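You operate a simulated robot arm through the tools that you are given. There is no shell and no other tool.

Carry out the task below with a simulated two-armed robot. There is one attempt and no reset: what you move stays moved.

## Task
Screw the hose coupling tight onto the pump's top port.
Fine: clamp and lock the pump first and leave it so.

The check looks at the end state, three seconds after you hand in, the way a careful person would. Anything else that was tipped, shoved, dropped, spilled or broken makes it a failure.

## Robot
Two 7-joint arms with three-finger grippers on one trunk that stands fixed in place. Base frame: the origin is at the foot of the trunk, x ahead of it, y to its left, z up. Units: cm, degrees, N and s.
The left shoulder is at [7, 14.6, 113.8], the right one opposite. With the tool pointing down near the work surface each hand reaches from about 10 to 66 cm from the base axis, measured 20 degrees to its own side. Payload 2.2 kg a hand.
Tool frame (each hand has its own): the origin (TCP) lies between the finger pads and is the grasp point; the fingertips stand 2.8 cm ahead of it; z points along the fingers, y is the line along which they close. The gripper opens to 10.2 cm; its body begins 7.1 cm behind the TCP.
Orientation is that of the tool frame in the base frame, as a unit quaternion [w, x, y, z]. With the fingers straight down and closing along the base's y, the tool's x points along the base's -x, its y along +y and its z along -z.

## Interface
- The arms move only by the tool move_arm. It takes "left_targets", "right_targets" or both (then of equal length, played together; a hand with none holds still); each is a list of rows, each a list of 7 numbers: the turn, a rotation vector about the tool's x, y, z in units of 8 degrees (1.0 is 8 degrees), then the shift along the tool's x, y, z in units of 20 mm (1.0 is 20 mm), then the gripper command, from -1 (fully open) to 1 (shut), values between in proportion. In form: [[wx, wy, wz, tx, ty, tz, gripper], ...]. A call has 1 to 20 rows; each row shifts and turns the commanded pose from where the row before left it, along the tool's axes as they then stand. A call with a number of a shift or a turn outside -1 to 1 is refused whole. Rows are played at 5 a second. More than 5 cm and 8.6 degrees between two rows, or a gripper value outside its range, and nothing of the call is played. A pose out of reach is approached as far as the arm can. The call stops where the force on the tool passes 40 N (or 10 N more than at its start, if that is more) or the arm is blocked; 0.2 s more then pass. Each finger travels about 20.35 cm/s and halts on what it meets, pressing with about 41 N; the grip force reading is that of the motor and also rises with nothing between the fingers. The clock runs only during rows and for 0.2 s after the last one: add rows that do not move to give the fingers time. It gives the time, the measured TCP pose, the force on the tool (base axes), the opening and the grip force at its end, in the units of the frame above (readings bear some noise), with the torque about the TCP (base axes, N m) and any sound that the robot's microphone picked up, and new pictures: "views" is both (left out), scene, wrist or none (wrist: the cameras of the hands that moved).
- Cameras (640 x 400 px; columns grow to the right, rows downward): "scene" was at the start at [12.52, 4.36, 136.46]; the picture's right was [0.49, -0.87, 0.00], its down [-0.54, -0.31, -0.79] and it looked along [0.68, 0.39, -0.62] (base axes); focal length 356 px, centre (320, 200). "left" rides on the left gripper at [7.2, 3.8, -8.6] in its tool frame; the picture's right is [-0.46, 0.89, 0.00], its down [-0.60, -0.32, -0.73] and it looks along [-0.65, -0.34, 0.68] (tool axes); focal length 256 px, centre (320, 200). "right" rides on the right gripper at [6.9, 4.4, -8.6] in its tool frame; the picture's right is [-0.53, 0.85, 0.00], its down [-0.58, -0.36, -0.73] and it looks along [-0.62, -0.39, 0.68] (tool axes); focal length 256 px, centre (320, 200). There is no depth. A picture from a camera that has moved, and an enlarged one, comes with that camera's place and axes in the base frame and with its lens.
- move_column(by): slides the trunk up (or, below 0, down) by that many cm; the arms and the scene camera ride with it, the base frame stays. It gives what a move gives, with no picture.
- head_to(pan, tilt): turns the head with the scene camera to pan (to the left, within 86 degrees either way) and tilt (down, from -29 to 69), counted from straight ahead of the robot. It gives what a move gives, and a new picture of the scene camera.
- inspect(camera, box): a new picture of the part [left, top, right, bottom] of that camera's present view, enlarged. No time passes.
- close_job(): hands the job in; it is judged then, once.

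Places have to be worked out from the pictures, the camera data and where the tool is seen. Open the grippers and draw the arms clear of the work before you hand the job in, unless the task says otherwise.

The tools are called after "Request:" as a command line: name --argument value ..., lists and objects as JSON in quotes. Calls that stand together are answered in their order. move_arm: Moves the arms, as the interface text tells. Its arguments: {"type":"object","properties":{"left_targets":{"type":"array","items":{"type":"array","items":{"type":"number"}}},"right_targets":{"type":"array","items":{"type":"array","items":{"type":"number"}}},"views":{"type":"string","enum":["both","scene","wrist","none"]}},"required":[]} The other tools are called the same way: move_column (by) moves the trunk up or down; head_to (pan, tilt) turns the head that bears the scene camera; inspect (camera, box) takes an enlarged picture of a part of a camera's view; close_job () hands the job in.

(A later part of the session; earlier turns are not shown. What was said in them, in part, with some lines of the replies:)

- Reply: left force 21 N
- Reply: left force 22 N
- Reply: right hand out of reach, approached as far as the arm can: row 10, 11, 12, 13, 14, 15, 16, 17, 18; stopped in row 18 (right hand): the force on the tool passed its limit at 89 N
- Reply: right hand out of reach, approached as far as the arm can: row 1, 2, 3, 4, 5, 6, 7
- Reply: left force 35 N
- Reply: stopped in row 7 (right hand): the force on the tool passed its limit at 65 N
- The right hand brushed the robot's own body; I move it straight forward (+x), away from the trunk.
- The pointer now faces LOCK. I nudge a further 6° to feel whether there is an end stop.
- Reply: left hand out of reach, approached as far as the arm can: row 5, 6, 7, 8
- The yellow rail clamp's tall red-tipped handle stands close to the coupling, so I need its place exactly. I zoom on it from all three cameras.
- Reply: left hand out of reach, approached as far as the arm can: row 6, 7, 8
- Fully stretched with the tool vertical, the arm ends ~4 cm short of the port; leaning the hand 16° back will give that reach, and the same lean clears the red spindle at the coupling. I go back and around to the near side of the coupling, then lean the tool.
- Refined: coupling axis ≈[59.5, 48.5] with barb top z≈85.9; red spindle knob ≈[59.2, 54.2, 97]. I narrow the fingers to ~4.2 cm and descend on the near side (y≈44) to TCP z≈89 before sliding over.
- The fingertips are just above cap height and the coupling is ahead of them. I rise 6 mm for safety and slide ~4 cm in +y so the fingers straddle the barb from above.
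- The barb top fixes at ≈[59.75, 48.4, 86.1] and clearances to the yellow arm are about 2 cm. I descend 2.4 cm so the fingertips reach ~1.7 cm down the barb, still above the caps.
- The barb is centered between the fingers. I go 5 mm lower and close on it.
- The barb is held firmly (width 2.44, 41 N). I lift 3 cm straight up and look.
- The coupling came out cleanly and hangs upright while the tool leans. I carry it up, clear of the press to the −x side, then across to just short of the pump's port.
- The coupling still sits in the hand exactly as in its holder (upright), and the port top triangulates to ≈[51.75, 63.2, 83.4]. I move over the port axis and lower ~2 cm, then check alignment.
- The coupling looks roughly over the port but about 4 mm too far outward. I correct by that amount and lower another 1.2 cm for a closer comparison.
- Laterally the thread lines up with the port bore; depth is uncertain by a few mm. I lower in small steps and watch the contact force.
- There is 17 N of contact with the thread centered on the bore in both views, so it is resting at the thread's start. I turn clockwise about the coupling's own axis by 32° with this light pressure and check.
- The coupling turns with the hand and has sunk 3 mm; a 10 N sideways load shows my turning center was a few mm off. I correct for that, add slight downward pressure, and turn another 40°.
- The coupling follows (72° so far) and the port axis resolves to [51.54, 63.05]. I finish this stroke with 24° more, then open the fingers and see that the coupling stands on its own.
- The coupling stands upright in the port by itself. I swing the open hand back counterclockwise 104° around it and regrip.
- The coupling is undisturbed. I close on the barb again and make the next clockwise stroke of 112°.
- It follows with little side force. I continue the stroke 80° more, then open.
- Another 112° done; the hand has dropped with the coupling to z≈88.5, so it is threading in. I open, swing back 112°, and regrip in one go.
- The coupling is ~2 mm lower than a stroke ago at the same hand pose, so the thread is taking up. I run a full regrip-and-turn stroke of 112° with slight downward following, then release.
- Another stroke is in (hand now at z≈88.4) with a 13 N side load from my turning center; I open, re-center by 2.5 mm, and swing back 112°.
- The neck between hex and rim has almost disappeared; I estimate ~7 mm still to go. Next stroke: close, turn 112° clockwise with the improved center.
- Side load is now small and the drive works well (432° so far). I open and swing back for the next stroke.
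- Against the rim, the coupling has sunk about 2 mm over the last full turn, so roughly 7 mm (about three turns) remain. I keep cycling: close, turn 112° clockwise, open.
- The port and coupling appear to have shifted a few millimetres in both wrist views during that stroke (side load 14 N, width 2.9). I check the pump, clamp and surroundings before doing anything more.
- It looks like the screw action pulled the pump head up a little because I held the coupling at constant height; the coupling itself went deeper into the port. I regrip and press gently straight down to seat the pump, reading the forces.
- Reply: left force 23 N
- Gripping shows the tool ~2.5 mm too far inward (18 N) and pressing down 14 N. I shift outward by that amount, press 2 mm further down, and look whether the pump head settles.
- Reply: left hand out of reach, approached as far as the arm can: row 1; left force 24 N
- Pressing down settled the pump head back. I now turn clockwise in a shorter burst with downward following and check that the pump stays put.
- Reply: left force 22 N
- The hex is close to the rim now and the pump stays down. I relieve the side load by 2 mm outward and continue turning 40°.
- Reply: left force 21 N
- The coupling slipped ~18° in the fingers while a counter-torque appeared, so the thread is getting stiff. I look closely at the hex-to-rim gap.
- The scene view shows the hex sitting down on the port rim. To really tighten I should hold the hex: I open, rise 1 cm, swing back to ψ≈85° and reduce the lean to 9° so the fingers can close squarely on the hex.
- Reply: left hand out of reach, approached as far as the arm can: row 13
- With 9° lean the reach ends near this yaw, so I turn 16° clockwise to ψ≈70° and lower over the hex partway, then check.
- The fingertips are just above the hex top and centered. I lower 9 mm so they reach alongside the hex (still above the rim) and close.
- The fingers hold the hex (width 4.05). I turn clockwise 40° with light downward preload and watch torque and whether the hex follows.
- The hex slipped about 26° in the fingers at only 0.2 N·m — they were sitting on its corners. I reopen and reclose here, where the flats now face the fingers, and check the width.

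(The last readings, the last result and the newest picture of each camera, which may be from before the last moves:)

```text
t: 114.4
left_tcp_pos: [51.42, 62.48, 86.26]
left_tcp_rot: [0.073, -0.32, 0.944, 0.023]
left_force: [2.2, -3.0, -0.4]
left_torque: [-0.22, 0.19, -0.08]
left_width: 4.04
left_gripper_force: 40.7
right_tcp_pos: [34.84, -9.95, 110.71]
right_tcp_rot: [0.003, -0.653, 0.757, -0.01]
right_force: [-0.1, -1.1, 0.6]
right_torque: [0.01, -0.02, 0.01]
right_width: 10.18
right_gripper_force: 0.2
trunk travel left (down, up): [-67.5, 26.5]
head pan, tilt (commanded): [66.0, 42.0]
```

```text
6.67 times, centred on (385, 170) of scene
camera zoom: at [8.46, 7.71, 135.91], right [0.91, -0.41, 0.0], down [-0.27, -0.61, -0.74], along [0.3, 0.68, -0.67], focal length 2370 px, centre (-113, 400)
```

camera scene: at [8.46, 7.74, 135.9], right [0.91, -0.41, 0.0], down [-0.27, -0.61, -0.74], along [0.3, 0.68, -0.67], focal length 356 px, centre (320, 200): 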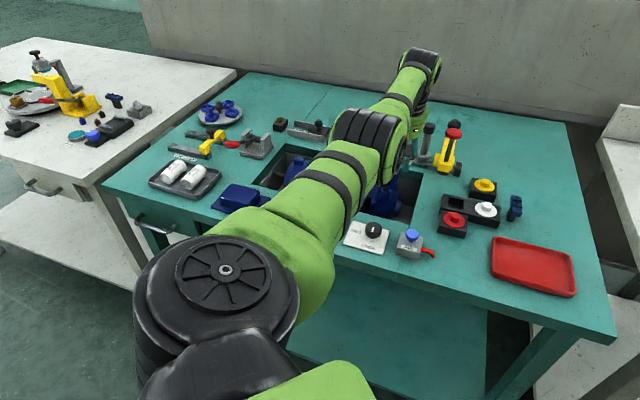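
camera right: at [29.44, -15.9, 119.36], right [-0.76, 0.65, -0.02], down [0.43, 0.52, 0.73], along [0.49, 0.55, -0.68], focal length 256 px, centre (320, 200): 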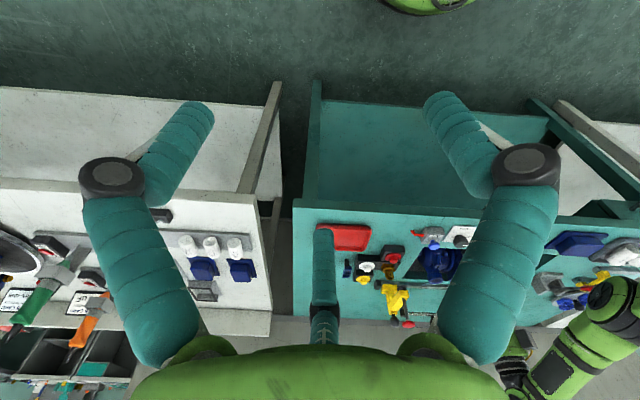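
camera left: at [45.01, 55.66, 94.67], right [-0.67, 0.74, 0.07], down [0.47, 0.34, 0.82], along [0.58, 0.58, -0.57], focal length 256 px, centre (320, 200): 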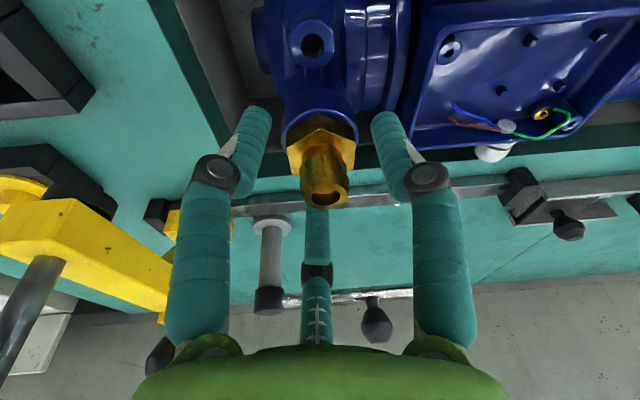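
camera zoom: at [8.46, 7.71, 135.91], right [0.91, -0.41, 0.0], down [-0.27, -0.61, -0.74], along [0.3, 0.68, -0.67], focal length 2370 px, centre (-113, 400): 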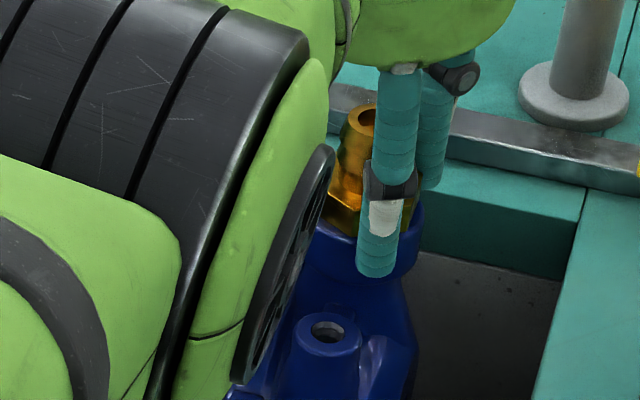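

The width stayed at 4.04, so probably one low fingertip is resting on the port collar rather than the hex flat. I open, rise 3 mm and close again.

Request:
move_arm --left_targets '[[0, 0, 0, 0, 0, 0, 0.3], [0, 0, 0, 0, 0, 0, -0.1], [0, 0, 0, -0.023, 0, -0.148, -0.1], [0, 0, 0, 0, 0, 0, 0.3], [0, 0, 0, 0, 0, 0, 1], [0, 0, 0, 0, 0, 0, 1]]' --views "none"

Request:
inspect --camera "left" --box '[250, 60, 390, 200]'

Request:
inspect --camera "right" --box '[432, 270, 462, 294]'

```text
t: 115.8
left_tcp_pos: [51.32, 62.43, 86.51]
left_tcp_rot: [0.074, -0.321, 0.944, 0.023]
left_force: [1.4, -5.0, -0.2]
left_torque: [-0.47, -0.14, -0.07]
left_width: 3.88
left_gripper_force: 40.7
right_tcp_pos: [34.84, -10.02, 110.59]
right_tcp_rot: [0.004, -0.652, 0.758, -0.009]
right_force: [-0.3, 0.0, -0.6]
right_torque: [0.02, 0.02, 0.01]
right_width: 10.21
right_gripper_force: 0.1
trunk travel left (down, up): [-67.5, 26.5]
head pan, tilt (commanded): [66.0, 42.0]
```

```text
2.86 times, centred on (320, 130) of left
camera zoom: at [42.41, 60.23, 93.99], right [-0.17, 0.98, 0.07], down [0.58, 0.05, 0.82], along [0.8, 0.18, -0.57], focal length 731 px, centre (320, 400)
```

zoom: 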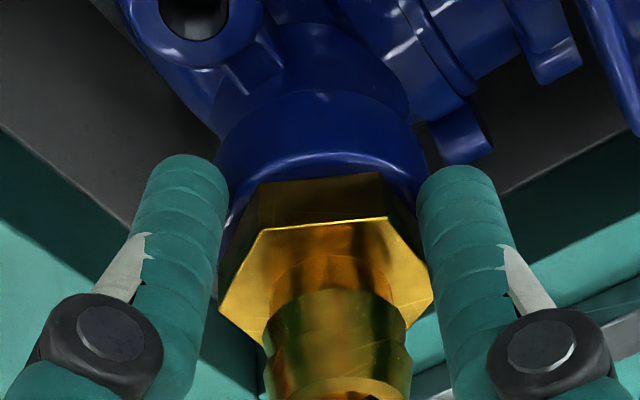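

```text
16.00 times, centred on (447, 282) of right
camera zoom: at [29.4, -15.97, 119.34], right [-0.76, 0.65, -0.02], down [0.43, 0.52, 0.73], along [0.49, 0.55, -0.68], focal length 4096 px, centre (-1712, -1112)
```

zoom: 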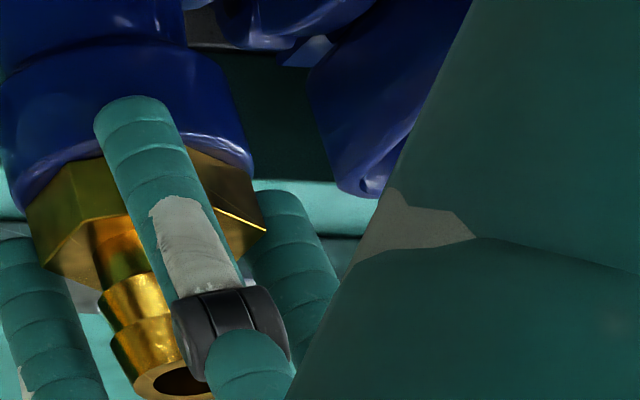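

Width is 3.88 and the tips still seem to overlap the collar. I rise another 5 mm and regrip.

Request:
move_arm --left_targets '[[0, 0, 0, 0, 0, 0, 0.3], [0, 0, 0, 0, 0, 0, -0.1], [0, 0, 0, -0.038, 0, -0.247, -0.1], [0, 0, 0, 0, 0, 0, 0.3], [0, 0, 0, 0, 0, 0, 1], [0, 0, 0, 0, 0, 0, 1]]' --views "none"

Request:
inspect --camera "left" --box '[250, 60, 390, 200]'

Request:
inspect --camera "scene" --box '[350, 140, 420, 200]'

```text
t: 117.2
left_tcp_pos: [51.43, 62.53, 86.99]
left_tcp_rot: [0.075, -0.32, 0.944, 0.023]
left_force: [4.7, 0.0, 4.0]
left_torque: [0.0, -0.15, -0.01]
left_width: 3.72
left_gripper_force: 41.4
right_tcp_pos: [34.9, -9.92, 110.69]
right_tcp_rot: [0.003, -0.653, 0.757, -0.009]
right_force: [0.5, 0.0, 0.0]
right_torque: [0.0, -0.05, -0.02]
right_width: 10.2
right_gripper_force: 0.1
trunk travel left (down, up): [-67.5, 26.5]
head pan, tilt (commanded): [66.0, 42.0]
```

```text
2.86 times, centred on (320, 130) of left
camera zoom: at [42.43, 60.33, 94.5], right [-0.18, 0.98, 0.07], down [0.57, 0.04, 0.82], along [0.8, 0.18, -0.57], focal length 731 px, centre (320, 400)
```

zoom: 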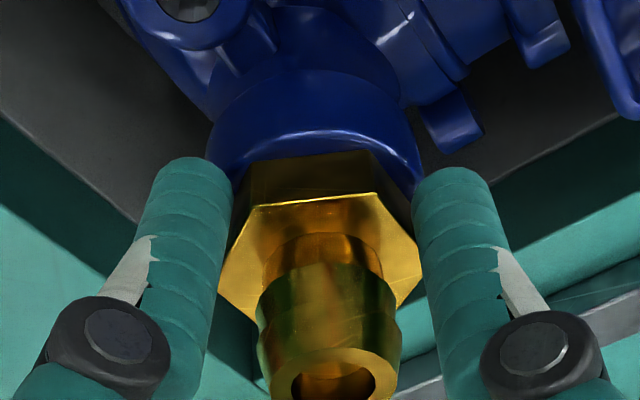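

```text
6.67 times, centred on (385, 170) of scene
camera zoom: at [8.49, 7.7, 135.91], right [0.91, -0.41, 0.0], down [-0.27, -0.61, -0.74], along [0.3, 0.68, -0.67], focal length 2370 px, centre (-113, 400)
```

zoom: 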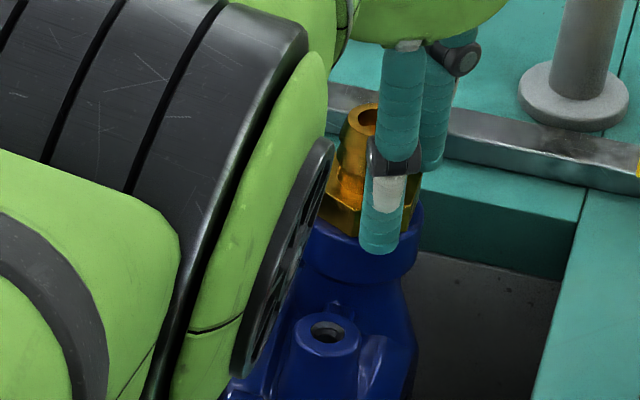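

Width 3.72 now — the fingers are on the hex flats. I turn clockwise 24° and read the torque.

Request:
move_arm --left_targets '[[0.153, 0, 0.988, 0, 0.032, 0.02, 1], [0.153, 0, 0.988, 0, 0.032, 0, 1], [0.153, 0, 0.988, 0, 0.032, 0, 1]]' --views "none"

Request:
inspect --camera "left" --box '[250, 60, 390, 200]'

Request:
inspect --camera "right" --box '[420, 245, 480, 295]'

```text
t: 118.0
left_tcp_pos: [51.41, 62.73, 87.1]
left_tcp_rot: [0.078, -0.117, 0.99, 0.009]
left_force: [6.9, 0.1, 4.9]
left_torque: [-0.06, -0.02, 0.51]
left_width: 3.82
left_gripper_force: 41.1
right_tcp_pos: [34.83, -9.83, 110.65]
right_tcp_rot: [0.003, -0.653, 0.758, -0.009]
right_force: [0.1, -0.1, 0.2]
right_torque: [-0.02, 0.0, 0.02]
right_width: 10.22
right_gripper_force: 0.0
trunk travel left (down, up): [-67.5, 26.5]
head pan, tilt (commanded): [66.0, 42.0]
```

```text
2.86 times, centred on (320, 130) of left
camera zoom: at [42.28, 64.33, 94.46], right [0.24, 0.97, 0.07], down [0.54, -0.2, 0.82], along [0.8, -0.16, -0.57], focal length 731 px, centre (320, 400)
```

zoom: 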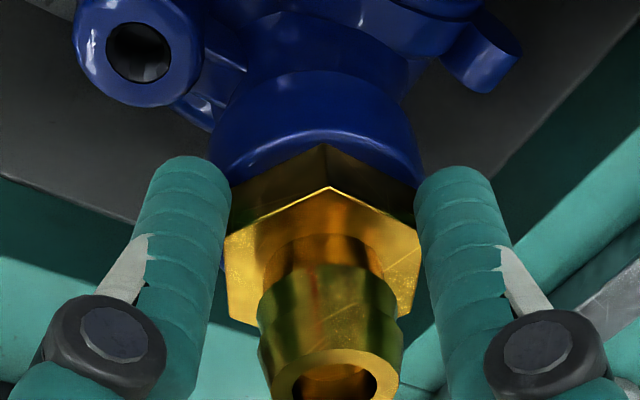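

```text
8.00 times, centred on (450, 270) of right
camera zoom: at [29.42, -15.95, 119.34], right [-0.76, 0.65, -0.02], down [0.43, 0.52, 0.73], along [0.49, 0.55, -0.68], focal length 2048 px, centre (-720, -360)
```

zoom: 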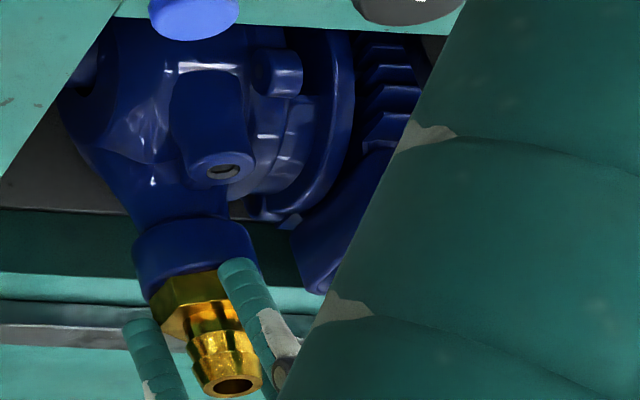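

The hex resisted 0.51 N·m without turning while the fingers cammed over its corners, so the coupling is tight. I open and lift the hand straight off to inspect the result.

Request:
move_arm --left_targets '[[0, 0, 0, 0, 0, 0, 0.3], [0, 0, 0, 0, 0, 0, -0.3], [0, 0, 0, 0, 0, 0, -0.3], [0, 0, 0, -0.076, 0, -0.494, -0.3], [0, 0, 0, -0.153, 0, -0.98, -0.3], [0, 0, 0, -0.153, 0, -0.98, -0.3], [0, 0, 0, -0.153, 0, -0.98, -0.3], [0, 0, 0, -0.153, 0, -0.98, -0.3], [0, 0, 0, 0, 0, 0, -0.3]]' --views "both"

Request:
inspect --camera "right" --box '[432, 270, 462, 294]'

Request:
inspect --camera "left" --box '[240, 20, 400, 160]'

Request:
inspect --camera "scene" --box '[330, 130, 430, 210]'

```text
t: 120.0
left_tcp_pos: [51.29, 62.66, 95.86]
left_tcp_rot: [0.078, -0.119, 0.99, 0.008]
left_force: [0.2, -0.2, 0.6]
left_torque: [0.01, 0.01, 0.01]
left_width: 6.62
left_gripper_force: 0.1
right_tcp_pos: [34.82, -9.91, 110.9]
right_tcp_rot: [0.004, -0.653, 0.757, -0.01]
right_force: [0.4, -0.3, -0.3]
right_torque: [-0.01, 0.01, -0.01]
right_width: 10.19
right_gripper_force: 0.0
trunk travel left (down, up): [-67.5, 26.5]
head pan, tilt (commanded): [66.0, 42.0]
camera scene: at [8.45, 7.79, 135.9], right [0.91, -0.41, 0.0], down [-0.27, -0.61, -0.74], along [0.3, 0.68, -0.67], focal length 356 px, centre (320, 200)
camera left: at [42.17, 64.41, 103.35], right [0.24, 0.97, 0.07], down [0.54, -0.19, 0.82], along [0.8, -0.16, -0.57], focal length 256 px, centre (320, 200)
```

scene: 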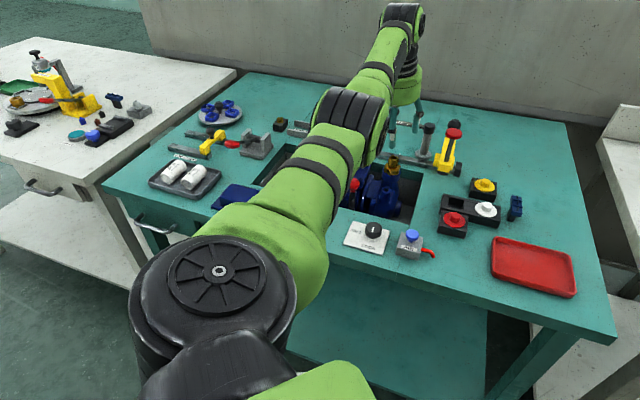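
left: 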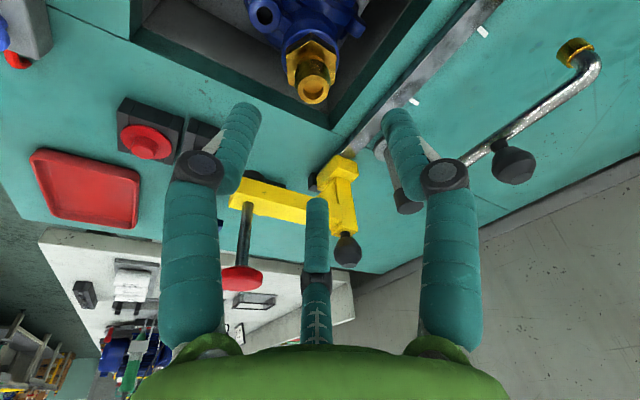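

```text
16.00 times, centred on (447, 282) of right
camera zoom: at [29.39, -15.84, 119.36], right [-0.76, 0.65, -0.02], down [0.43, 0.52, 0.73], along [0.49, 0.55, -0.68], focal length 4096 px, centre (-1712, -1112)
```

zoom: 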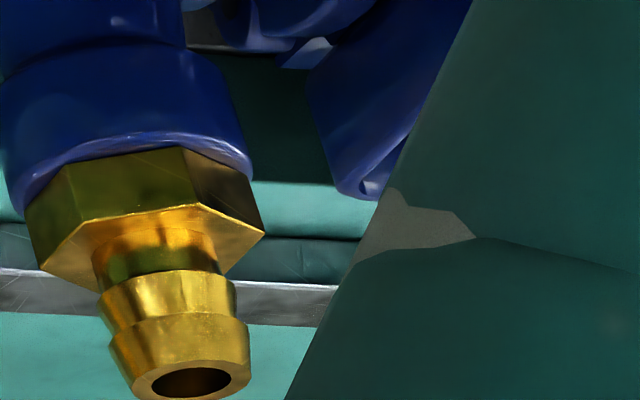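

```text
2.86 times, centred on (320, 90) of left
camera zoom: at [42.17, 64.41, 103.35], right [0.24, 0.97, 0.07], down [0.54, -0.19, 0.82], along [0.8, -0.16, -0.57], focal length 731 px, centre (320, 514)
```

zoom: 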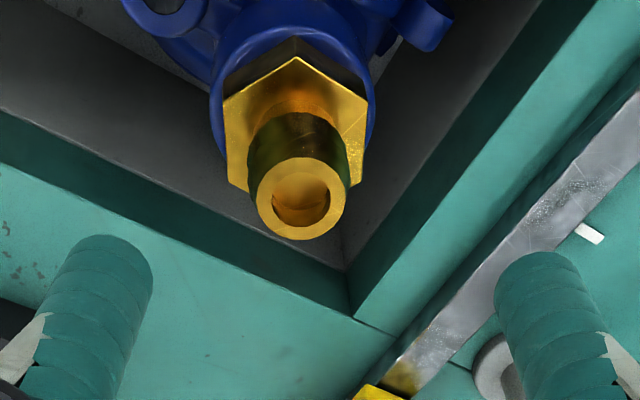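

```text
5.00 times, centred on (380, 170) of scene
camera zoom: at [8.45, 7.79, 135.9], right [0.91, -0.41, 0.0], down [-0.27, -0.61, -0.74], along [0.3, 0.68, -0.67], focal length 1778 px, centre (20, 350)
```

zoom: 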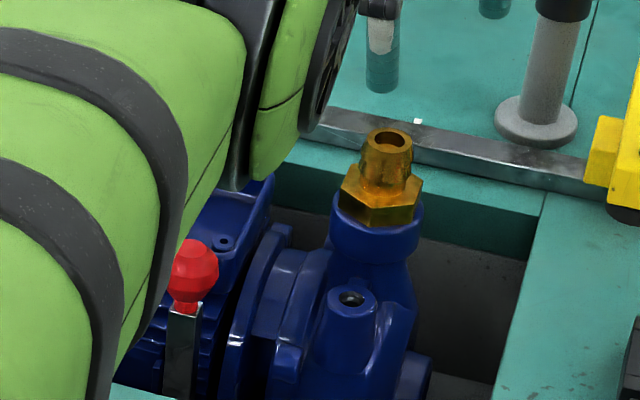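

The coupling sits square with its hex on the rim. Next I back the hand off toward the robot, straighten it, and yaw it so its camera can check the clamp foot along the recess.

Request:
move_arm --left_targets '[[0, 0, 0, 0.694, -0.722, -0.21, -0.3], [0, 0, 0, 0.694, -0.722, -0.21, -0.3], [0, 0, 0, 0.694, -0.722, -0.21, -0.3], [0, 0, 0, 0.694, -0.722, -0.21, -0.3], [0, 0, 0, 0.694, -0.722, -0.21, -0.3], [0, 0.55, 0, 0, 0, 0, -0.3], [0, 0.55, 0, 0, 0, 0, -0.3], [0, 0, -1, 0, 0, 0, -0.3], [0, 0, -1, 0, 0, 0, -0.3], [0, 0, -1, 0, 0, 0, -0.3], [0, 0, -1, 0, 0, 0, -0.3], [0, 0, -1, 0, 0, 0, -0.3], [0, 0, -1, 0, 0, 0, -0.3], [0, 0, -1, 0, 0, 0, -0.3], [0, 0, -1, 0, 0, 0, -0.3], [0, 0, -1, 0, 0, 0, -0.3], [0, 0, -1, 0, 0, 0, -0.3]]' --views "both"

Request:
inspect --camera "scene" --box '[250, 110, 450, 250]'

```text
t: 123.6
left_tcp_pos: [45.94, 54.05, 96.88]
left_tcp_rot: [-0.001, 0.73, -0.684, 0.001]
left_force: [-0.1, 0.2, 0.0]
left_torque: [-0.01, 0.0, 0.04]
left_width: 6.61
left_gripper_force: 0.1
right_tcp_pos: [34.78, -9.85, 110.72]
right_tcp_rot: [0.004, -0.653, 0.758, -0.01]
right_force: [-0.3, -0.3, -0.4]
right_torque: [-0.03, 0.02, 0.0]
right_width: 10.2
right_gripper_force: 0.0
trunk travel left (down, up): [-67.5, 26.5]
head pan, tilt (commanded): [66.0, 42.0]
camera scene: at [8.43, 7.75, 135.91], right [0.91, -0.41, 0.0], down [-0.27, -0.61, -0.74], along [0.3, 0.68, -0.67], focal length 356 px, centre (320, 200)
camera left: at [42.71, 46.53, 105.58], right [-0.91, 0.41, 0.0], down [0.28, 0.62, 0.73], along [0.3, 0.67, -0.68], focal length 256 px, centre (320, 200)
```

scene: 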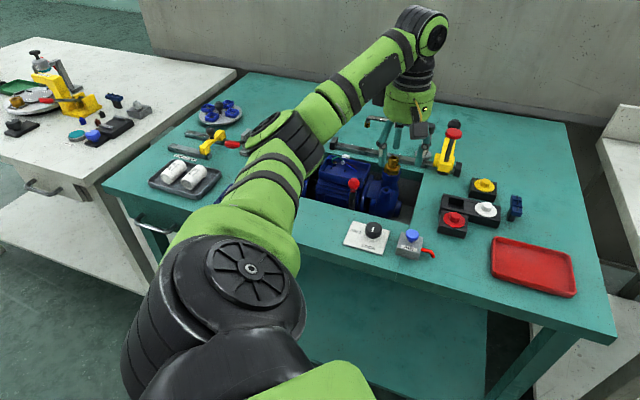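
left: 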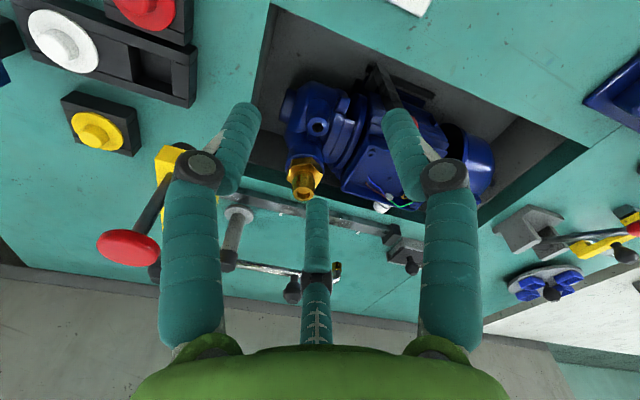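

```text
2.86 times, centred on (350, 180) of scene
camera zoom: at [8.43, 7.75, 135.91], right [0.91, -0.41, 0.0], down [-0.27, -0.61, -0.74], along [0.3, 0.68, -0.67], focal length 1016 px, centre (234, 257)
```

zoom: 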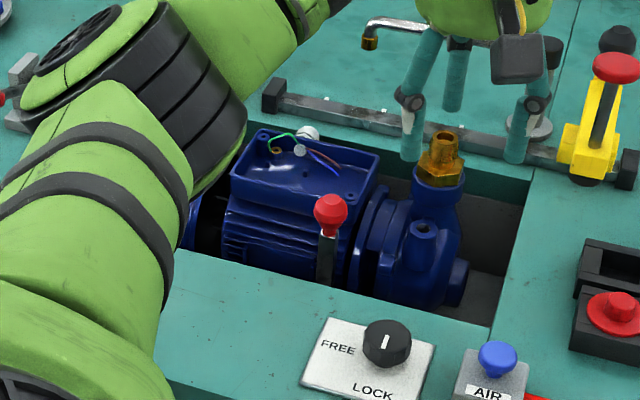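

The bench looks orderly and the pointer is on LOCK. I yaw a further 64° to look along the recess at the clamp foot.

Request:
move_arm --left_targets '[[0, 0, -1, 0, 0, 0, -0.3], [0, 0, -1, 0, 0, 0, -0.3], [0, 0, -1, 0, 0, 0, -0.3], [0, 0, -1, 0, 0, 0, -0.3], [0, 0, -1, 0, 0, 0, -0.3], [0, 0, -1, 0, 0, 0, -0.3], [0, 0, -1, 0, 0, 0, -0.3], [0, 0, -1, 0, 0, 0, -0.3], [0, 0, 0, 0, 0, 0, -0.3]]' --views "wrist"

Request:
inspect --camera "left" --box '[200, 20, 400, 190]'

Request:
inspect --camera "left" --box '[270, 70, 350, 160]'

```text
t: 125.6
left_tcp_pos: [46.07, 54.05, 96.86]
left_tcp_rot: [0.0, 0.981, -0.193, 0.001]
left_force: [0.0, 0.1, -0.3]
left_torque: [0.01, 0.03, -0.01]
left_width: 6.62
left_gripper_force: 0.0
right_tcp_pos: [34.8, -9.84, 110.64]
right_tcp_rot: [0.003, -0.652, 0.758, -0.009]
right_force: [-0.1, -0.6, 0.2]
right_torque: [-0.01, -0.01, 0.01]
right_width: 10.2
right_gripper_force: 0.1
trunk travel left (down, up): [-67.5, 26.5]
head pan, tilt (commanded): [66.0, 42.0]
camera left: at [51.26, 47.76, 105.64], right [-0.77, -0.64, 0.0], down [-0.44, 0.52, 0.73], along [-0.47, 0.56, -0.68], focal length 256 px, centre (320, 200)
```

left: 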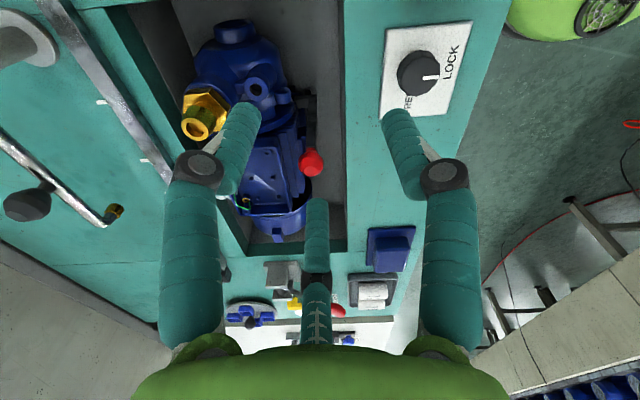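

```text
2.35 times, centred on (300, 105) of left
camera zoom: at [51.26, 47.76, 105.64], right [-0.77, -0.64, 0.0], down [-0.44, 0.52, 0.73], along [-0.47, 0.56, -0.68], focal length 602 px, centre (367, 424)
```

zoom: 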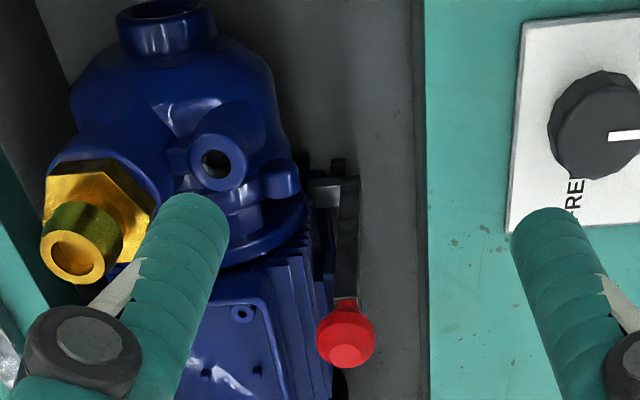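

```text
4.44 times, centred on (310, 115) of left
camera zoom: at [51.26, 47.76, 105.64], right [-0.77, -0.64, 0.0], down [-0.44, 0.52, 0.73], along [-0.47, 0.56, -0.68], focal length 1138 px, centre (364, 578)
```

zoom: 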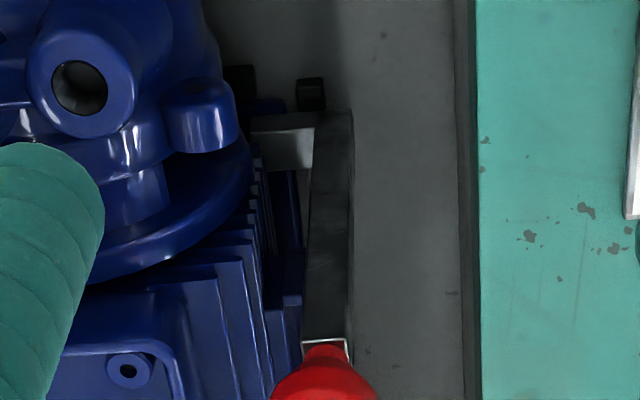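

The clamp foot is still firmly against the motor and the lock pointer is on LOCK. I take closer looks at the hex-to-rim joint from both wrist cameras.

Request:
inspect --camera "right" --box '[434, 272, 454, 288]'

Request:
inspect --camera "left" --box '[170, 75, 240, 145]'

Request:
inspect --camera "scene" --box '[370, 145, 420, 185]'

```text
16.00 times, centred on (444, 280) of right
camera zoom: at [29.37, -15.88, 119.36], right [-0.76, 0.65, -0.02], down [0.43, 0.52, 0.73], along [0.49, 0.55, -0.68], focal length 4096 px, centre (-1664, -1080)
```

zoom: 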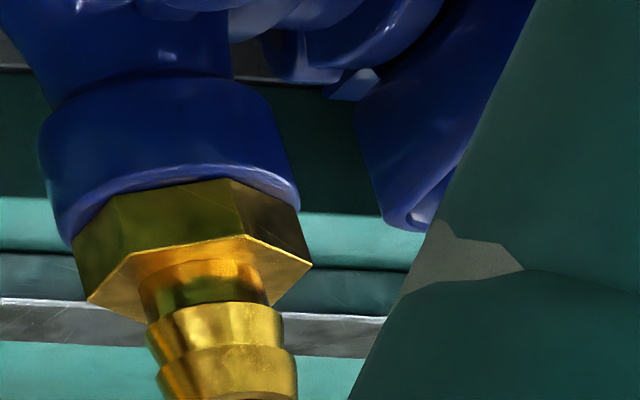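

```text
5.71 times, centred on (205, 110) of left
camera zoom: at [51.26, 47.76, 105.64], right [-0.77, -0.64, 0.0], down [-0.44, 0.52, 0.73], along [-0.47, 0.56, -0.68], focal length 1463 px, centre (977, 714)
```

zoom: 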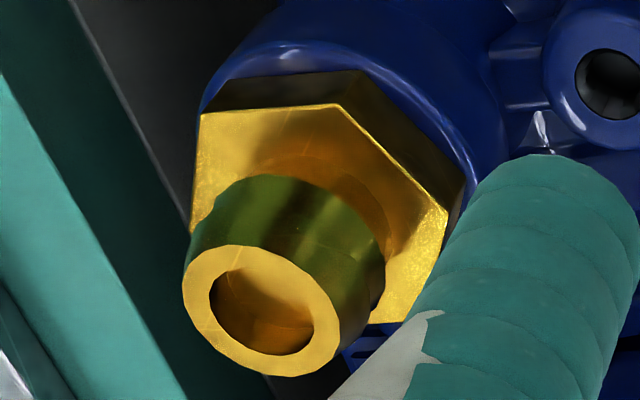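

```text
10.00 times, centred on (395, 165) of scene
camera zoom: at [8.43, 7.75, 135.91], right [0.91, -0.41, 0.0], down [-0.27, -0.61, -0.74], along [0.3, 0.68, -0.67], focal length 3556 px, centre (-430, 550)
```

zoom: 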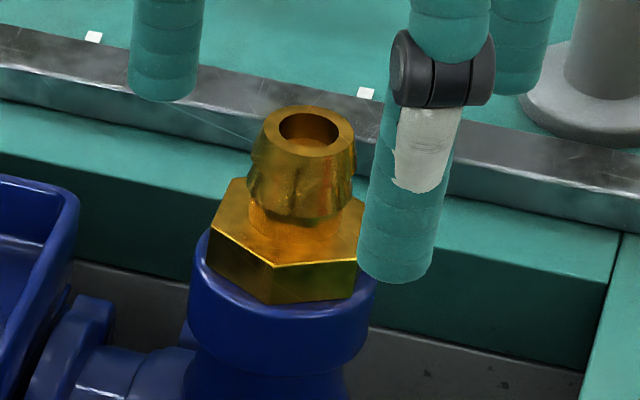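

The hex rests flush on the rim all round, and it did not turn under the last torque, so the job is done. I open the left gripper fully and draw the arm up and back, clear of the bench.

Request:
move_arm --left_targets '[[0, 0, 1, 0, 0, -0.6, -0.3], [0, 0, 1, 0, 0, -0.6, -0.3], [0, 0, 1, 0, 0, -0.6, -0.3], [0, 0, 1, 0, 0, -0.6, -0.6], [0, 0, 1, 0, 0, -0.6, -1], [0, 0, 1, 0, 0, -0.6, -1], [0, 0, 1, 0, 0, -0.6, -1], [0, 0, 1, 0, 0, -0.6, -1], [0, 0, 1, 0, 0, -0.6, -1], [0, 0, 1, 0, 0, -0.6, -1], [0, 0, 0, 0.964, 0.364, 0, -1], [0, 0, 0, 0.964, 0.364, 0, -1], [0, 0, 0, 0.964, 0.364, 0, -1], [0, 0, 0, 0.964, 0.364, 0, -1], [0, 0, 0, 0.964, 0.364, 0, -1], [0, 0, 0, 0.964, 0.364, 0, -1], [0, 0, 0, 0.964, 0.364, 0, -1], [0, 0, 0, 0, 0, 0, -1]]' --views "both"

Request:
inspect --camera "scene" --box '[240, 110, 560, 300]'

Request:
inspect --camera "left" --box '[200, 20, 480, 220]'

```text
t: 129.4
left_tcp_pos: [38.08, 41.88, 108.91]
left_tcp_rot: [0.0, -0.626, 0.78, -0.002]
left_force: [0.4, -0.5, 0.2]
left_torque: [0.0, -0.02, -0.04]
left_width: 10.21
left_gripper_force: 0.0
right_tcp_pos: [34.89, -9.78, 110.69]
right_tcp_rot: [0.004, -0.653, 0.757, -0.01]
right_force: [0.0, -0.7, -0.3]
right_torque: [0.01, 0.02, 0.0]
right_width: 10.21
right_gripper_force: 0.0
trunk travel left (down, up): [-67.5, 26.5]
head pan, tilt (commanded): [66.0, 42.0]
camera scene: at [8.46, 7.78, 135.9], right [0.91, -0.41, 0.0], down [-0.27, -0.61, -0.74], along [0.3, 0.68, -0.67], focal length 356 px, centre (320, 200)
camera left: at [32.87, 35.63, 117.59], right [-0.76, 0.64, 0.0], down [0.44, 0.52, 0.73], along [0.47, 0.56, -0.68], focal length 256 px, centre (320, 200)
```

scene: 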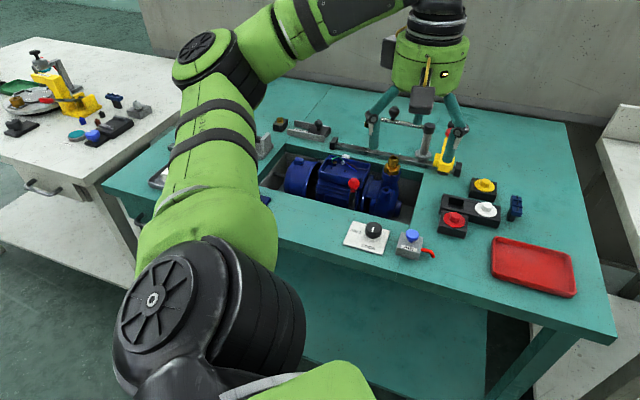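
left: 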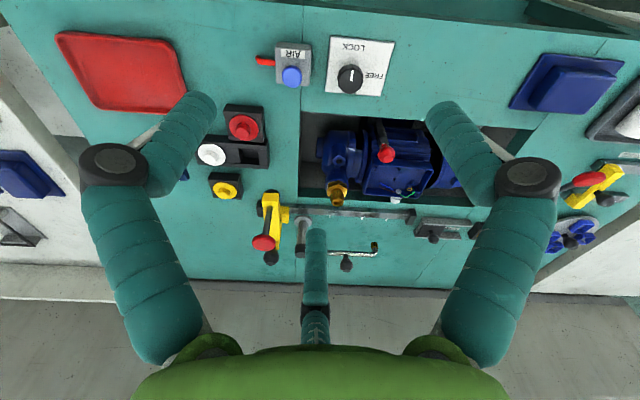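

```text
2.00 times, centred on (400, 205) of scene
camera zoom: at [8.46, 7.78, 135.9], right [0.91, -0.41, 0.0], down [-0.27, -0.61, -0.74], along [0.3, 0.68, -0.67], focal length 711 px, centre (160, 190)
```

zoom: 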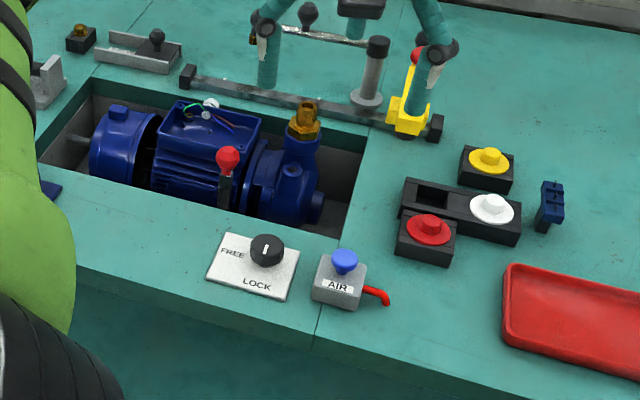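

```text
2.00 times, centred on (340, 120) of left
camera zoom: at [32.87, 35.63, 117.59], right [-0.76, 0.64, 0.0], down [0.44, 0.52, 0.73], along [0.47, 0.56, -0.68], focal length 512 px, centre (280, 360)
```

zoom: 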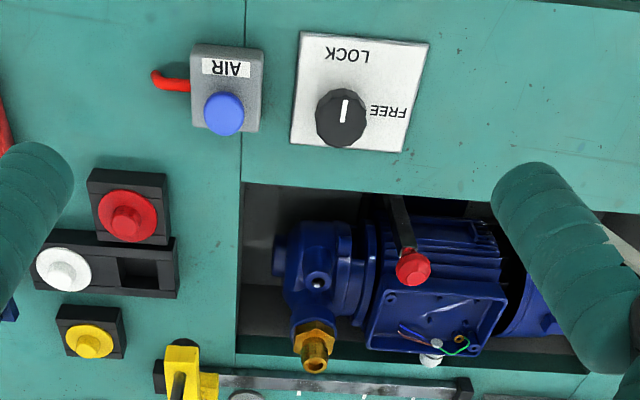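

Everything looks right. As a last check that the lock really holds, I'll grip the clamp bulb again and tug it very lightly; first I bring the left hand above it the same way as before.

Request:
move_arm --left_targets '[[0, 0, -1, 0, 0, 0, -0.2], [0, 0, -1, 0, 0, 0, -0.2], [0, 0, -1, 0, 0, 0, -0.2], [0, 0, -1, 0, 0, 0, -0.2], [0, 0, -1, 0, 0, 0, -0.2], [0, 0, -1, 0, 0, 0, -0.2], [0, 0, -1, 0, 0, 0, -0.2], [0, 0, -1, 0, 0, 0, -0.2], [0, 0, -1, 0, 0, 0, -0.2], [0, 0, -1, 0, 0, 0, -0.2], [0, 0, 0, -0.278, -1, 0.7, -0.2], [0, 0, 0, -0.278, -1, 0.7, -0.2], [0, 0, 0, -0.278, -1, 0.7, -0.2], [0, 0, 0, -0.278, -1, 0.7, -0.2], [0, 0, 0, -0.278, -1, 0.7, -0.2], [0, 0, 0, -0.278, -1, 0.7, -0.2], [0, 0, 0, -0.278, -1, 0.7, -0.2], [0, 0, 0, -0.278, -1, 0.7, -0.2], [0, 0, 0, -0.278, -1, 0.7, -0.2], [0, 0, 0, 0, -0.7, 0.7, -0.2]]' --views "wrist"

Request:
inspect --camera "left" --box '[220, 60, 420, 240]'

```text
t: 133.6
left_tcp_pos: [44.19, 62.17, 95.05]
left_tcp_rot: [0.004, 0.97, -0.243, -0.004]
left_force: [-0.2, -0.4, 0.2]
left_torque: [0.01, 0.0, 0.0]
left_width: 6.13
left_gripper_force: 0.0
left hand out of reach, approached as far as the arm can: row 9, 10
right_tcp_pos: [34.83, -9.84, 110.69]
right_tcp_rot: [0.003, -0.653, 0.757, -0.009]
right_force: [1.0, -0.7, -0.7]
right_torque: [0.01, -0.02, -0.02]
right_width: 10.2
right_gripper_force: 0.1
trunk travel left (down, up): [-67.5, 26.5]
head pan, tilt (commanded): [66.0, 42.0]
camera left: at [49.0, 55.39, 103.63], right [-0.83, -0.56, 0.01], down [-0.38, 0.57, 0.73], along [-0.42, 0.6, -0.68], focal length 256 px, centre (320, 200)
```

left: 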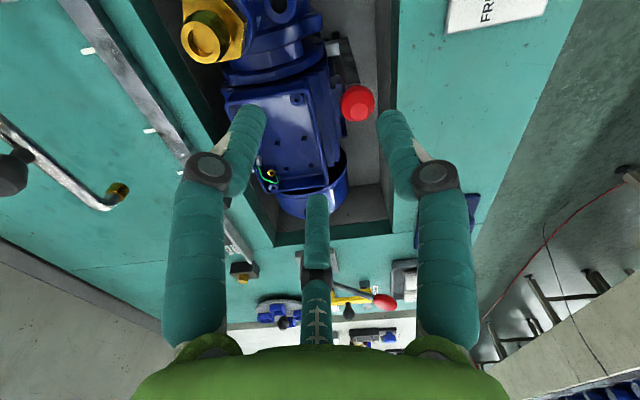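

```text
2.22 times, centred on (320, 150) of left
camera zoom: at [49.0, 55.39, 103.63], right [-0.83, -0.56, 0.01], down [-0.38, 0.57, 0.73], along [-0.42, 0.6, -0.68], focal length 569 px, centre (320, 311)
```

zoom: 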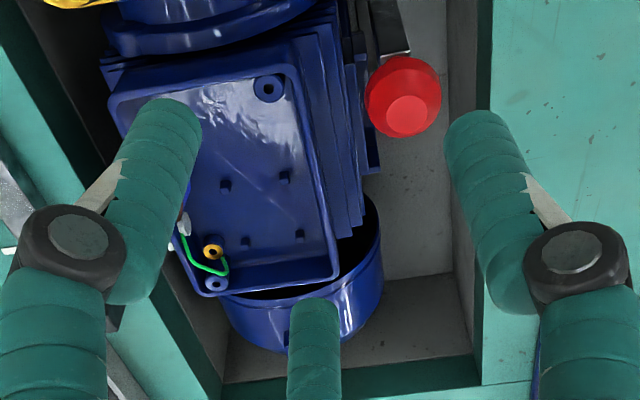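

The yaw limit let the hand drift a bit; the bulb computes to ≈[40.8, 61.9, 83.6]. I shift over it at this height and check centering.

Request:
move_arm --left_targets '[[0, 0, 0, -0.718, 0.46, 0, -0.2], [0, 0, 0, -0.718, 0.46, 0, -0.2], [0, 0, 0, 0, 0, 0.9, -0.2], [0, 0, 0, 0, 0, 0, -0.2]]' --views "wrist"

Request:
inspect --camera "left" --box '[220, 60, 420, 240]'

```text
t: 134.6
left_tcp_pos: [40.64, 61.77, 93.23]
left_tcp_rot: [0.004, 0.97, -0.243, -0.004]
left_force: [0.2, 0.0, 0.5]
left_torque: [0.0, -0.01, -0.03]
left_width: 6.09
left_gripper_force: 0.0
right_tcp_pos: [34.68, -9.92, 110.74]
right_tcp_rot: [0.004, -0.653, 0.757, -0.009]
right_force: [-0.3, -0.3, 1.1]
right_torque: [-0.01, -0.03, 0.02]
right_width: 10.2
right_gripper_force: 0.0
trunk travel left (down, up): [-67.5, 26.5]
head pan, tilt (commanded): [66.0, 42.0]
camera left: at [45.43, 55.06, 101.93], right [-0.83, -0.56, 0.01], down [-0.38, 0.57, 0.73], along [-0.42, 0.6, -0.68], focal length 256 px, centre (320, 200)
```

left: 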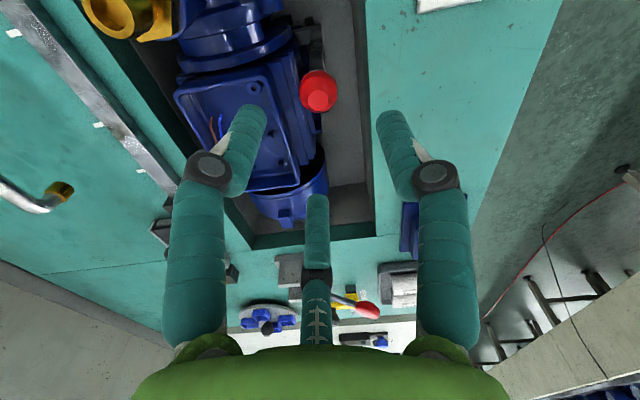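

```text
2.22 times, centred on (320, 150) of left
camera zoom: at [45.43, 55.06, 101.93], right [-0.83, -0.56, 0.01], down [-0.38, 0.57, 0.73], along [-0.42, 0.6, -0.68], focal length 569 px, centre (320, 311)
```

zoom: 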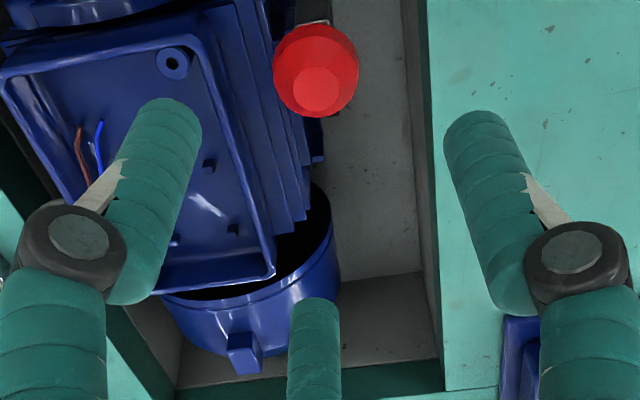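

The bulb is centered under the tool. I narrow the fingers to 5 cm and descend around it.

Request:
move_arm --left_targets '[[0, 0, 0, 0, 0, 0.95, 0.0], [0, 0, 0, 0, 0, 0.95, 0.0], [0, 0, 0, 0, 0, 0.95, 0.0], [0, 0, 0, 0, 0, 0.95, 0.0], [0, 0, 0, 0, 0, 0.5, 0.0], [0, 0, 0, 0, 0, 0, 0.0]]' --views "none"

Request:
inspect --camera "left" --box '[220, 60, 420, 240]'

```text
t: 136.0
left_tcp_pos: [40.58, 61.8, 84.63]
left_tcp_rot: [0.004, 0.97, -0.243, -0.003]
left_force: [-0.6, -0.8, -0.4]
left_torque: [-0.03, 0.02, 0.02]
left_width: 5.07
left_gripper_force: 0.1
right_tcp_pos: [34.88, -9.89, 110.68]
right_tcp_rot: [0.004, -0.653, 0.758, -0.01]
right_force: [-0.5, -0.5, -0.2]
right_torque: [0.0, 0.02, 0.01]
right_width: 10.19
right_gripper_force: 0.1
trunk travel left (down, up): [-67.5, 26.5]
head pan, tilt (commanded): [66.0, 42.0]
```

```text
2.22 times, centred on (320, 150) of left
camera zoom: at [45.36, 55.0, 93.31], right [-0.83, -0.56, 0.01], down [-0.38, 0.57, 0.73], along [-0.42, 0.6, -0.68], focal length 569 px, centre (320, 311)
```

zoom: 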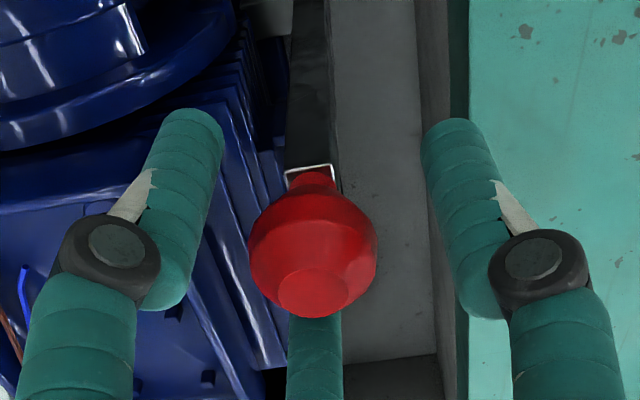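

No contact on the way. I close on the bulb, then make one gentle 2.5 mm pull away from the motor to feel the lock.

Request:
move_arm --left_targets '[[0, 0, 0, 0, 0, 0, 0.4], [0, 0, 0, 0, 0, 0, 1], [0, 0, 0, 0, 0, 0, 1]]' --views "none"

Request:
move_arm --left_targets '[[0, 0, 0, -0.035, 0.12, 0, 1], [0, 0, 0, 0, 0, 0, 1]]' --views "none"

```text
t: 136.8
left_tcp_pos: [40.87, 61.7, 84.59]
left_tcp_rot: [0.005, 0.97, -0.244, -0.002]
left_force: [6.9, -3.7, -2.1]
left_torque: [-0.42, -0.88, -0.12]
left_width: 2.6
left_gripper_force: 44.9
right_tcp_pos: [34.95, -9.85, 110.62]
right_tcp_rot: [0.003, -0.652, 0.758, -0.01]
right_force: [-0.6, 0.4, -0.2]
right_torque: [0.04, 0.02, 0.0]
right_width: 10.2
right_gripper_force: 0.2
trunk travel left (down, up): [-67.5, 26.5]
head pan, tilt (commanded): [66.0, 42.0]
```

```text
t: 137.4
left_tcp_pos: [40.82, 61.6, 84.57]
left_tcp_rot: [0.003, 0.97, -0.243, -0.002]
left_force: [14.5, 0.1, 1.5]
left_torque: [-0.44, -0.67, -0.08]
left_width: 2.64
left_gripper_force: 44.6
right_tcp_pos: [35.16, -9.92, 110.62]
right_tcp_rot: [0.003, -0.653, 0.757, -0.008]
right_force: [0.6, 0.0, 0.3]
right_torque: [-0.02, -0.02, 0.01]
right_width: 10.2
right_gripper_force: 0.1
trunk travel left (down, up): [-67.5, 26.5]
head pan, tilt (commanded): [66.0, 42.0]
```

The bulb resists with ~10 N and does not follow — the clamp is locked. I undo the tug, open, and lift away.

Request:
move_arm --left_targets '[[0, 0, 0, 0.035, -0.12, 0, 1], [0, 0, 0, 0, 0, 0, 0.4], [0, 0, 0, 0, 0, 0, 0.0], [0, 0, 0, 0, 0, 0, 0.0], [0, 0, 0, 0, 0, -1, 0.0], [0, 0, 0, 0, 0, -1, 0.0], [0, 0, 0, 0, 0, -1, 0.0], [0, 0, 0, 0, 0, -1, 0.0], [0, 0, 0, 0, 0, -1, -0.5], [0, 0, 1, 0, 0, -0.5, -1], [0, 0, 1, 0, 0, -0.5, -1], [0, 0, 1, 0, 0, -0.5, -1], [0, 0, 1, 0, 0, -0.5, -1], [0, 0, 1, 0, 0, -0.5, -1], [0, 0, 1, 0, 0, -0.5, -1], [0, 0, 1, 0, 0, -0.5, -1], [0, 0, 1, 0, 0, -0.5, -1], [0, 0, 1, 0, 0, -0.5, -1], [0, 0, 0, 0, 0, 0, -1]]' --views "both"

```text
t: 141.4
left_tcp_pos: [40.88, 61.98, 103.65]
left_tcp_rot: [-0.005, -0.641, 0.767, 0.0]
left_force: [0.6, 0.7, -0.2]
left_torque: [0.0, 0.02, -0.01]
left_width: 10.21
left_gripper_force: 0.0
right_tcp_pos: [34.74, -9.88, 110.74]
right_tcp_rot: [0.004, -0.653, 0.758, -0.009]
right_force: [0.4, -0.4, 0.1]
right_torque: [0.03, -0.01, 0.0]
right_width: 10.19
right_gripper_force: 0.3
trunk travel left (down, up): [-67.5, 26.5]
head pan, tilt (commanded): [66.0, 42.0]
camera scene: at [8.43, 7.77, 135.9], right [0.91, -0.41, 0.0], down [-0.27, -0.61, -0.74], along [0.3, 0.68, -0.67], focal length 356 px, centre (320, 200)
camera left: at [35.95, 55.49, 112.4], right [-0.79, 0.61, 0.0], down [0.42, 0.54, 0.72], along [0.44, 0.57, -0.69], focal length 256 px, centre (320, 200)
```

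scene: 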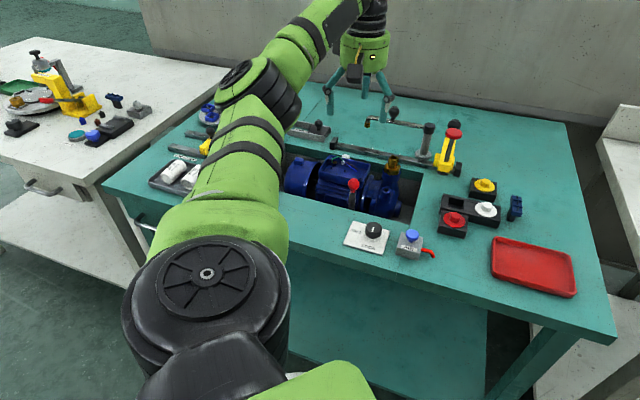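
left: 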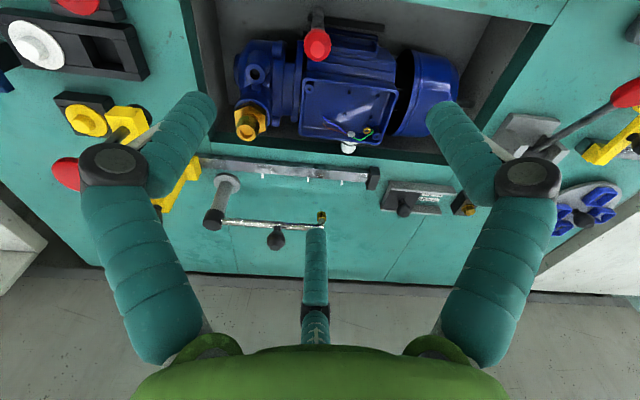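

All is undisturbed. I draw the left arm back toward the robot, clear of the work, and take a final look.

Request:
move_arm --left_targets '[[0, 0, 0, 0.95, 0.012, -0.23, -1], [0, 0, 0, 0.95, 0.012, -0.23, -1], [0, 0, 0, 0.95, 0.012, -0.23, -1], [0, 0, 0, 0.95, 0.012, -0.23, -1], [0, 0, 0, 0.95, 0.012, -0.23, -1], [0, 0, 0, 0.95, 0.012, -0.23, -1], [0, 0, 0, 0.95, 0.012, -0.23, -1], [0, 0, 0, 0.95, 0.012, -0.23, -1], [0, 0, 0, 0.95, 0.012, -0.23, -1], [0, 0, 0, 0.95, 0.012, -0.23, -1], [0, 0, 0, 0.95, 0.012, -0.23, -1], [0, 0, 0, 0, 0, 0, -1]]' --views "both"

Request:
inspect --camera "scene" --box '[240, 110, 560, 300]'

Request:
inspect --camera "right" --box '[420, 245, 480, 295]'

```text
t: 144.0
left_tcp_pos: [36.96, 41.43, 108.93]
left_tcp_rot: [-0.006, -0.642, 0.767, 0.0]
left_force: [-0.2, -0.4, 0.0]
left_torque: [-0.03, 0.0, -0.03]
left_width: 10.19
left_gripper_force: 0.0
right_tcp_pos: [34.84, -9.9, 110.62]
right_tcp_rot: [0.004, -0.652, 0.758, -0.009]
right_force: [-0.8, 0.3, 0.0]
right_torque: [-0.03, 0.0, 0.01]
right_width: 10.19
right_gripper_force: 0.0
trunk travel left (down, up): [-67.5, 26.5]
head pan, tilt (commanded): [66.0, 42.0]
camera scene: at [8.43, 7.79, 135.9], right [0.91, -0.41, 0.0], down [-0.27, -0.61, -0.74], along [0.3, 0.68, -0.67], focal length 356 px, centre (320, 200)
camera left: at [32.1, 34.95, 117.63], right [-0.79, 0.61, 0.0], down [0.42, 0.54, 0.72], along [0.44, 0.57, -0.69], focal length 256 px, centre (320, 200)
```

scene: 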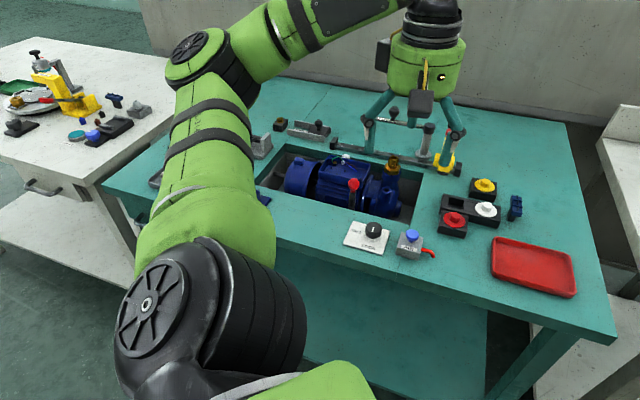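
left: 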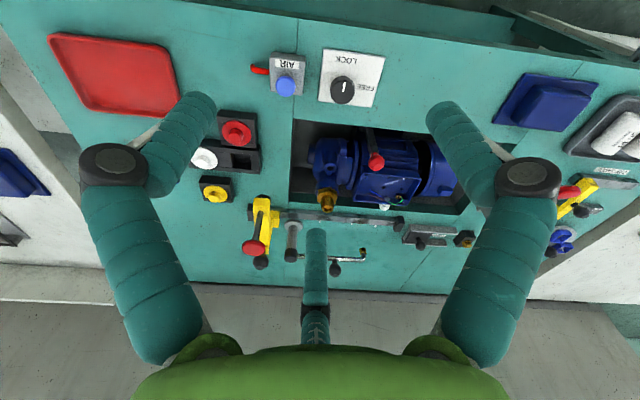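

```text
2.00 times, centred on (400, 205) of scene
camera zoom: at [8.43, 7.79, 135.9], right [0.91, -0.41, 0.0], down [-0.27, -0.61, -0.74], along [0.3, 0.68, -0.67], focal length 711 px, centre (160, 190)
```

zoom: 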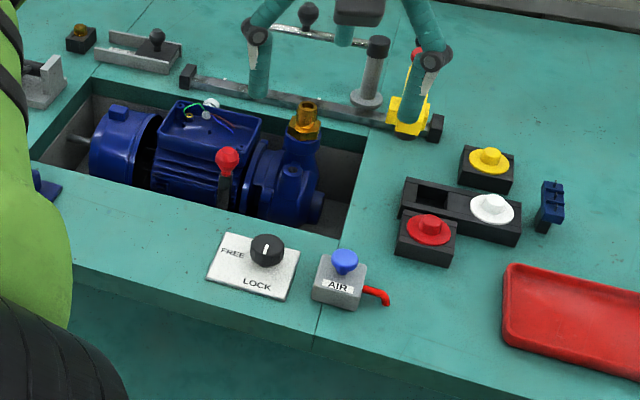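

```text
8.00 times, centred on (450, 270) of right
camera zoom: at [29.37, -15.84, 119.37], right [-0.76, 0.65, -0.02], down [0.43, 0.52, 0.73], along [0.49, 0.55, -0.68], focal length 2048 px, centre (-720, -360)
```

zoom: 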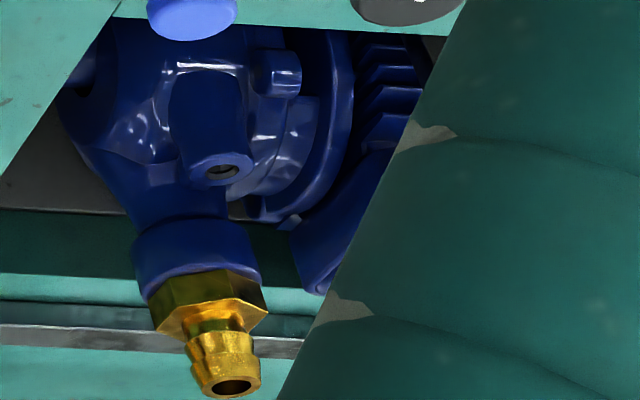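

The coupling is seated on the port and did not turn under the last torque. The clamp is home, the pointer is on LOCK and the lever held when I tugged it. Both grippers are open and the arms are clear, so I hand the job in.

Request:
close_job

```text
The job is handed in.
```

I clamped and locked the pump, then screwed the hose coupling down onto its top port. The job is handed in, and I don't have the check's result yet.

- **Clamp and lock:** I pushed the clamp lever in until its foot met the motor and would go no further. Then I turned the knob from FREE to LOCK, up to its stop. When I tugged the lever near the end with about 10 N, it did not move.
- **Coupling:** The hex sits flush on the port rim. On the last tightening turn it resisted about 0.5 N·m without turning, while the fingers slipped over the hex corners. That is about as much torque as this gripper could put on it.
- **Pump movement:** During one tightening stroke the pump head shifted by up to about 4 mm at the port. Pressing down settled it back, and in the final pictures it is within 1–2 mm of where it started.
- **Collisions and surroundings:** Early on, the right hand bumped the robot's own left arm and then its body (peaks of 89 N and 65 N). It touched nothing on the bench. In the final pictures, the other items I can see on the bench look undisturbed.

Both grippers are open and the arms are drawn back from the work.
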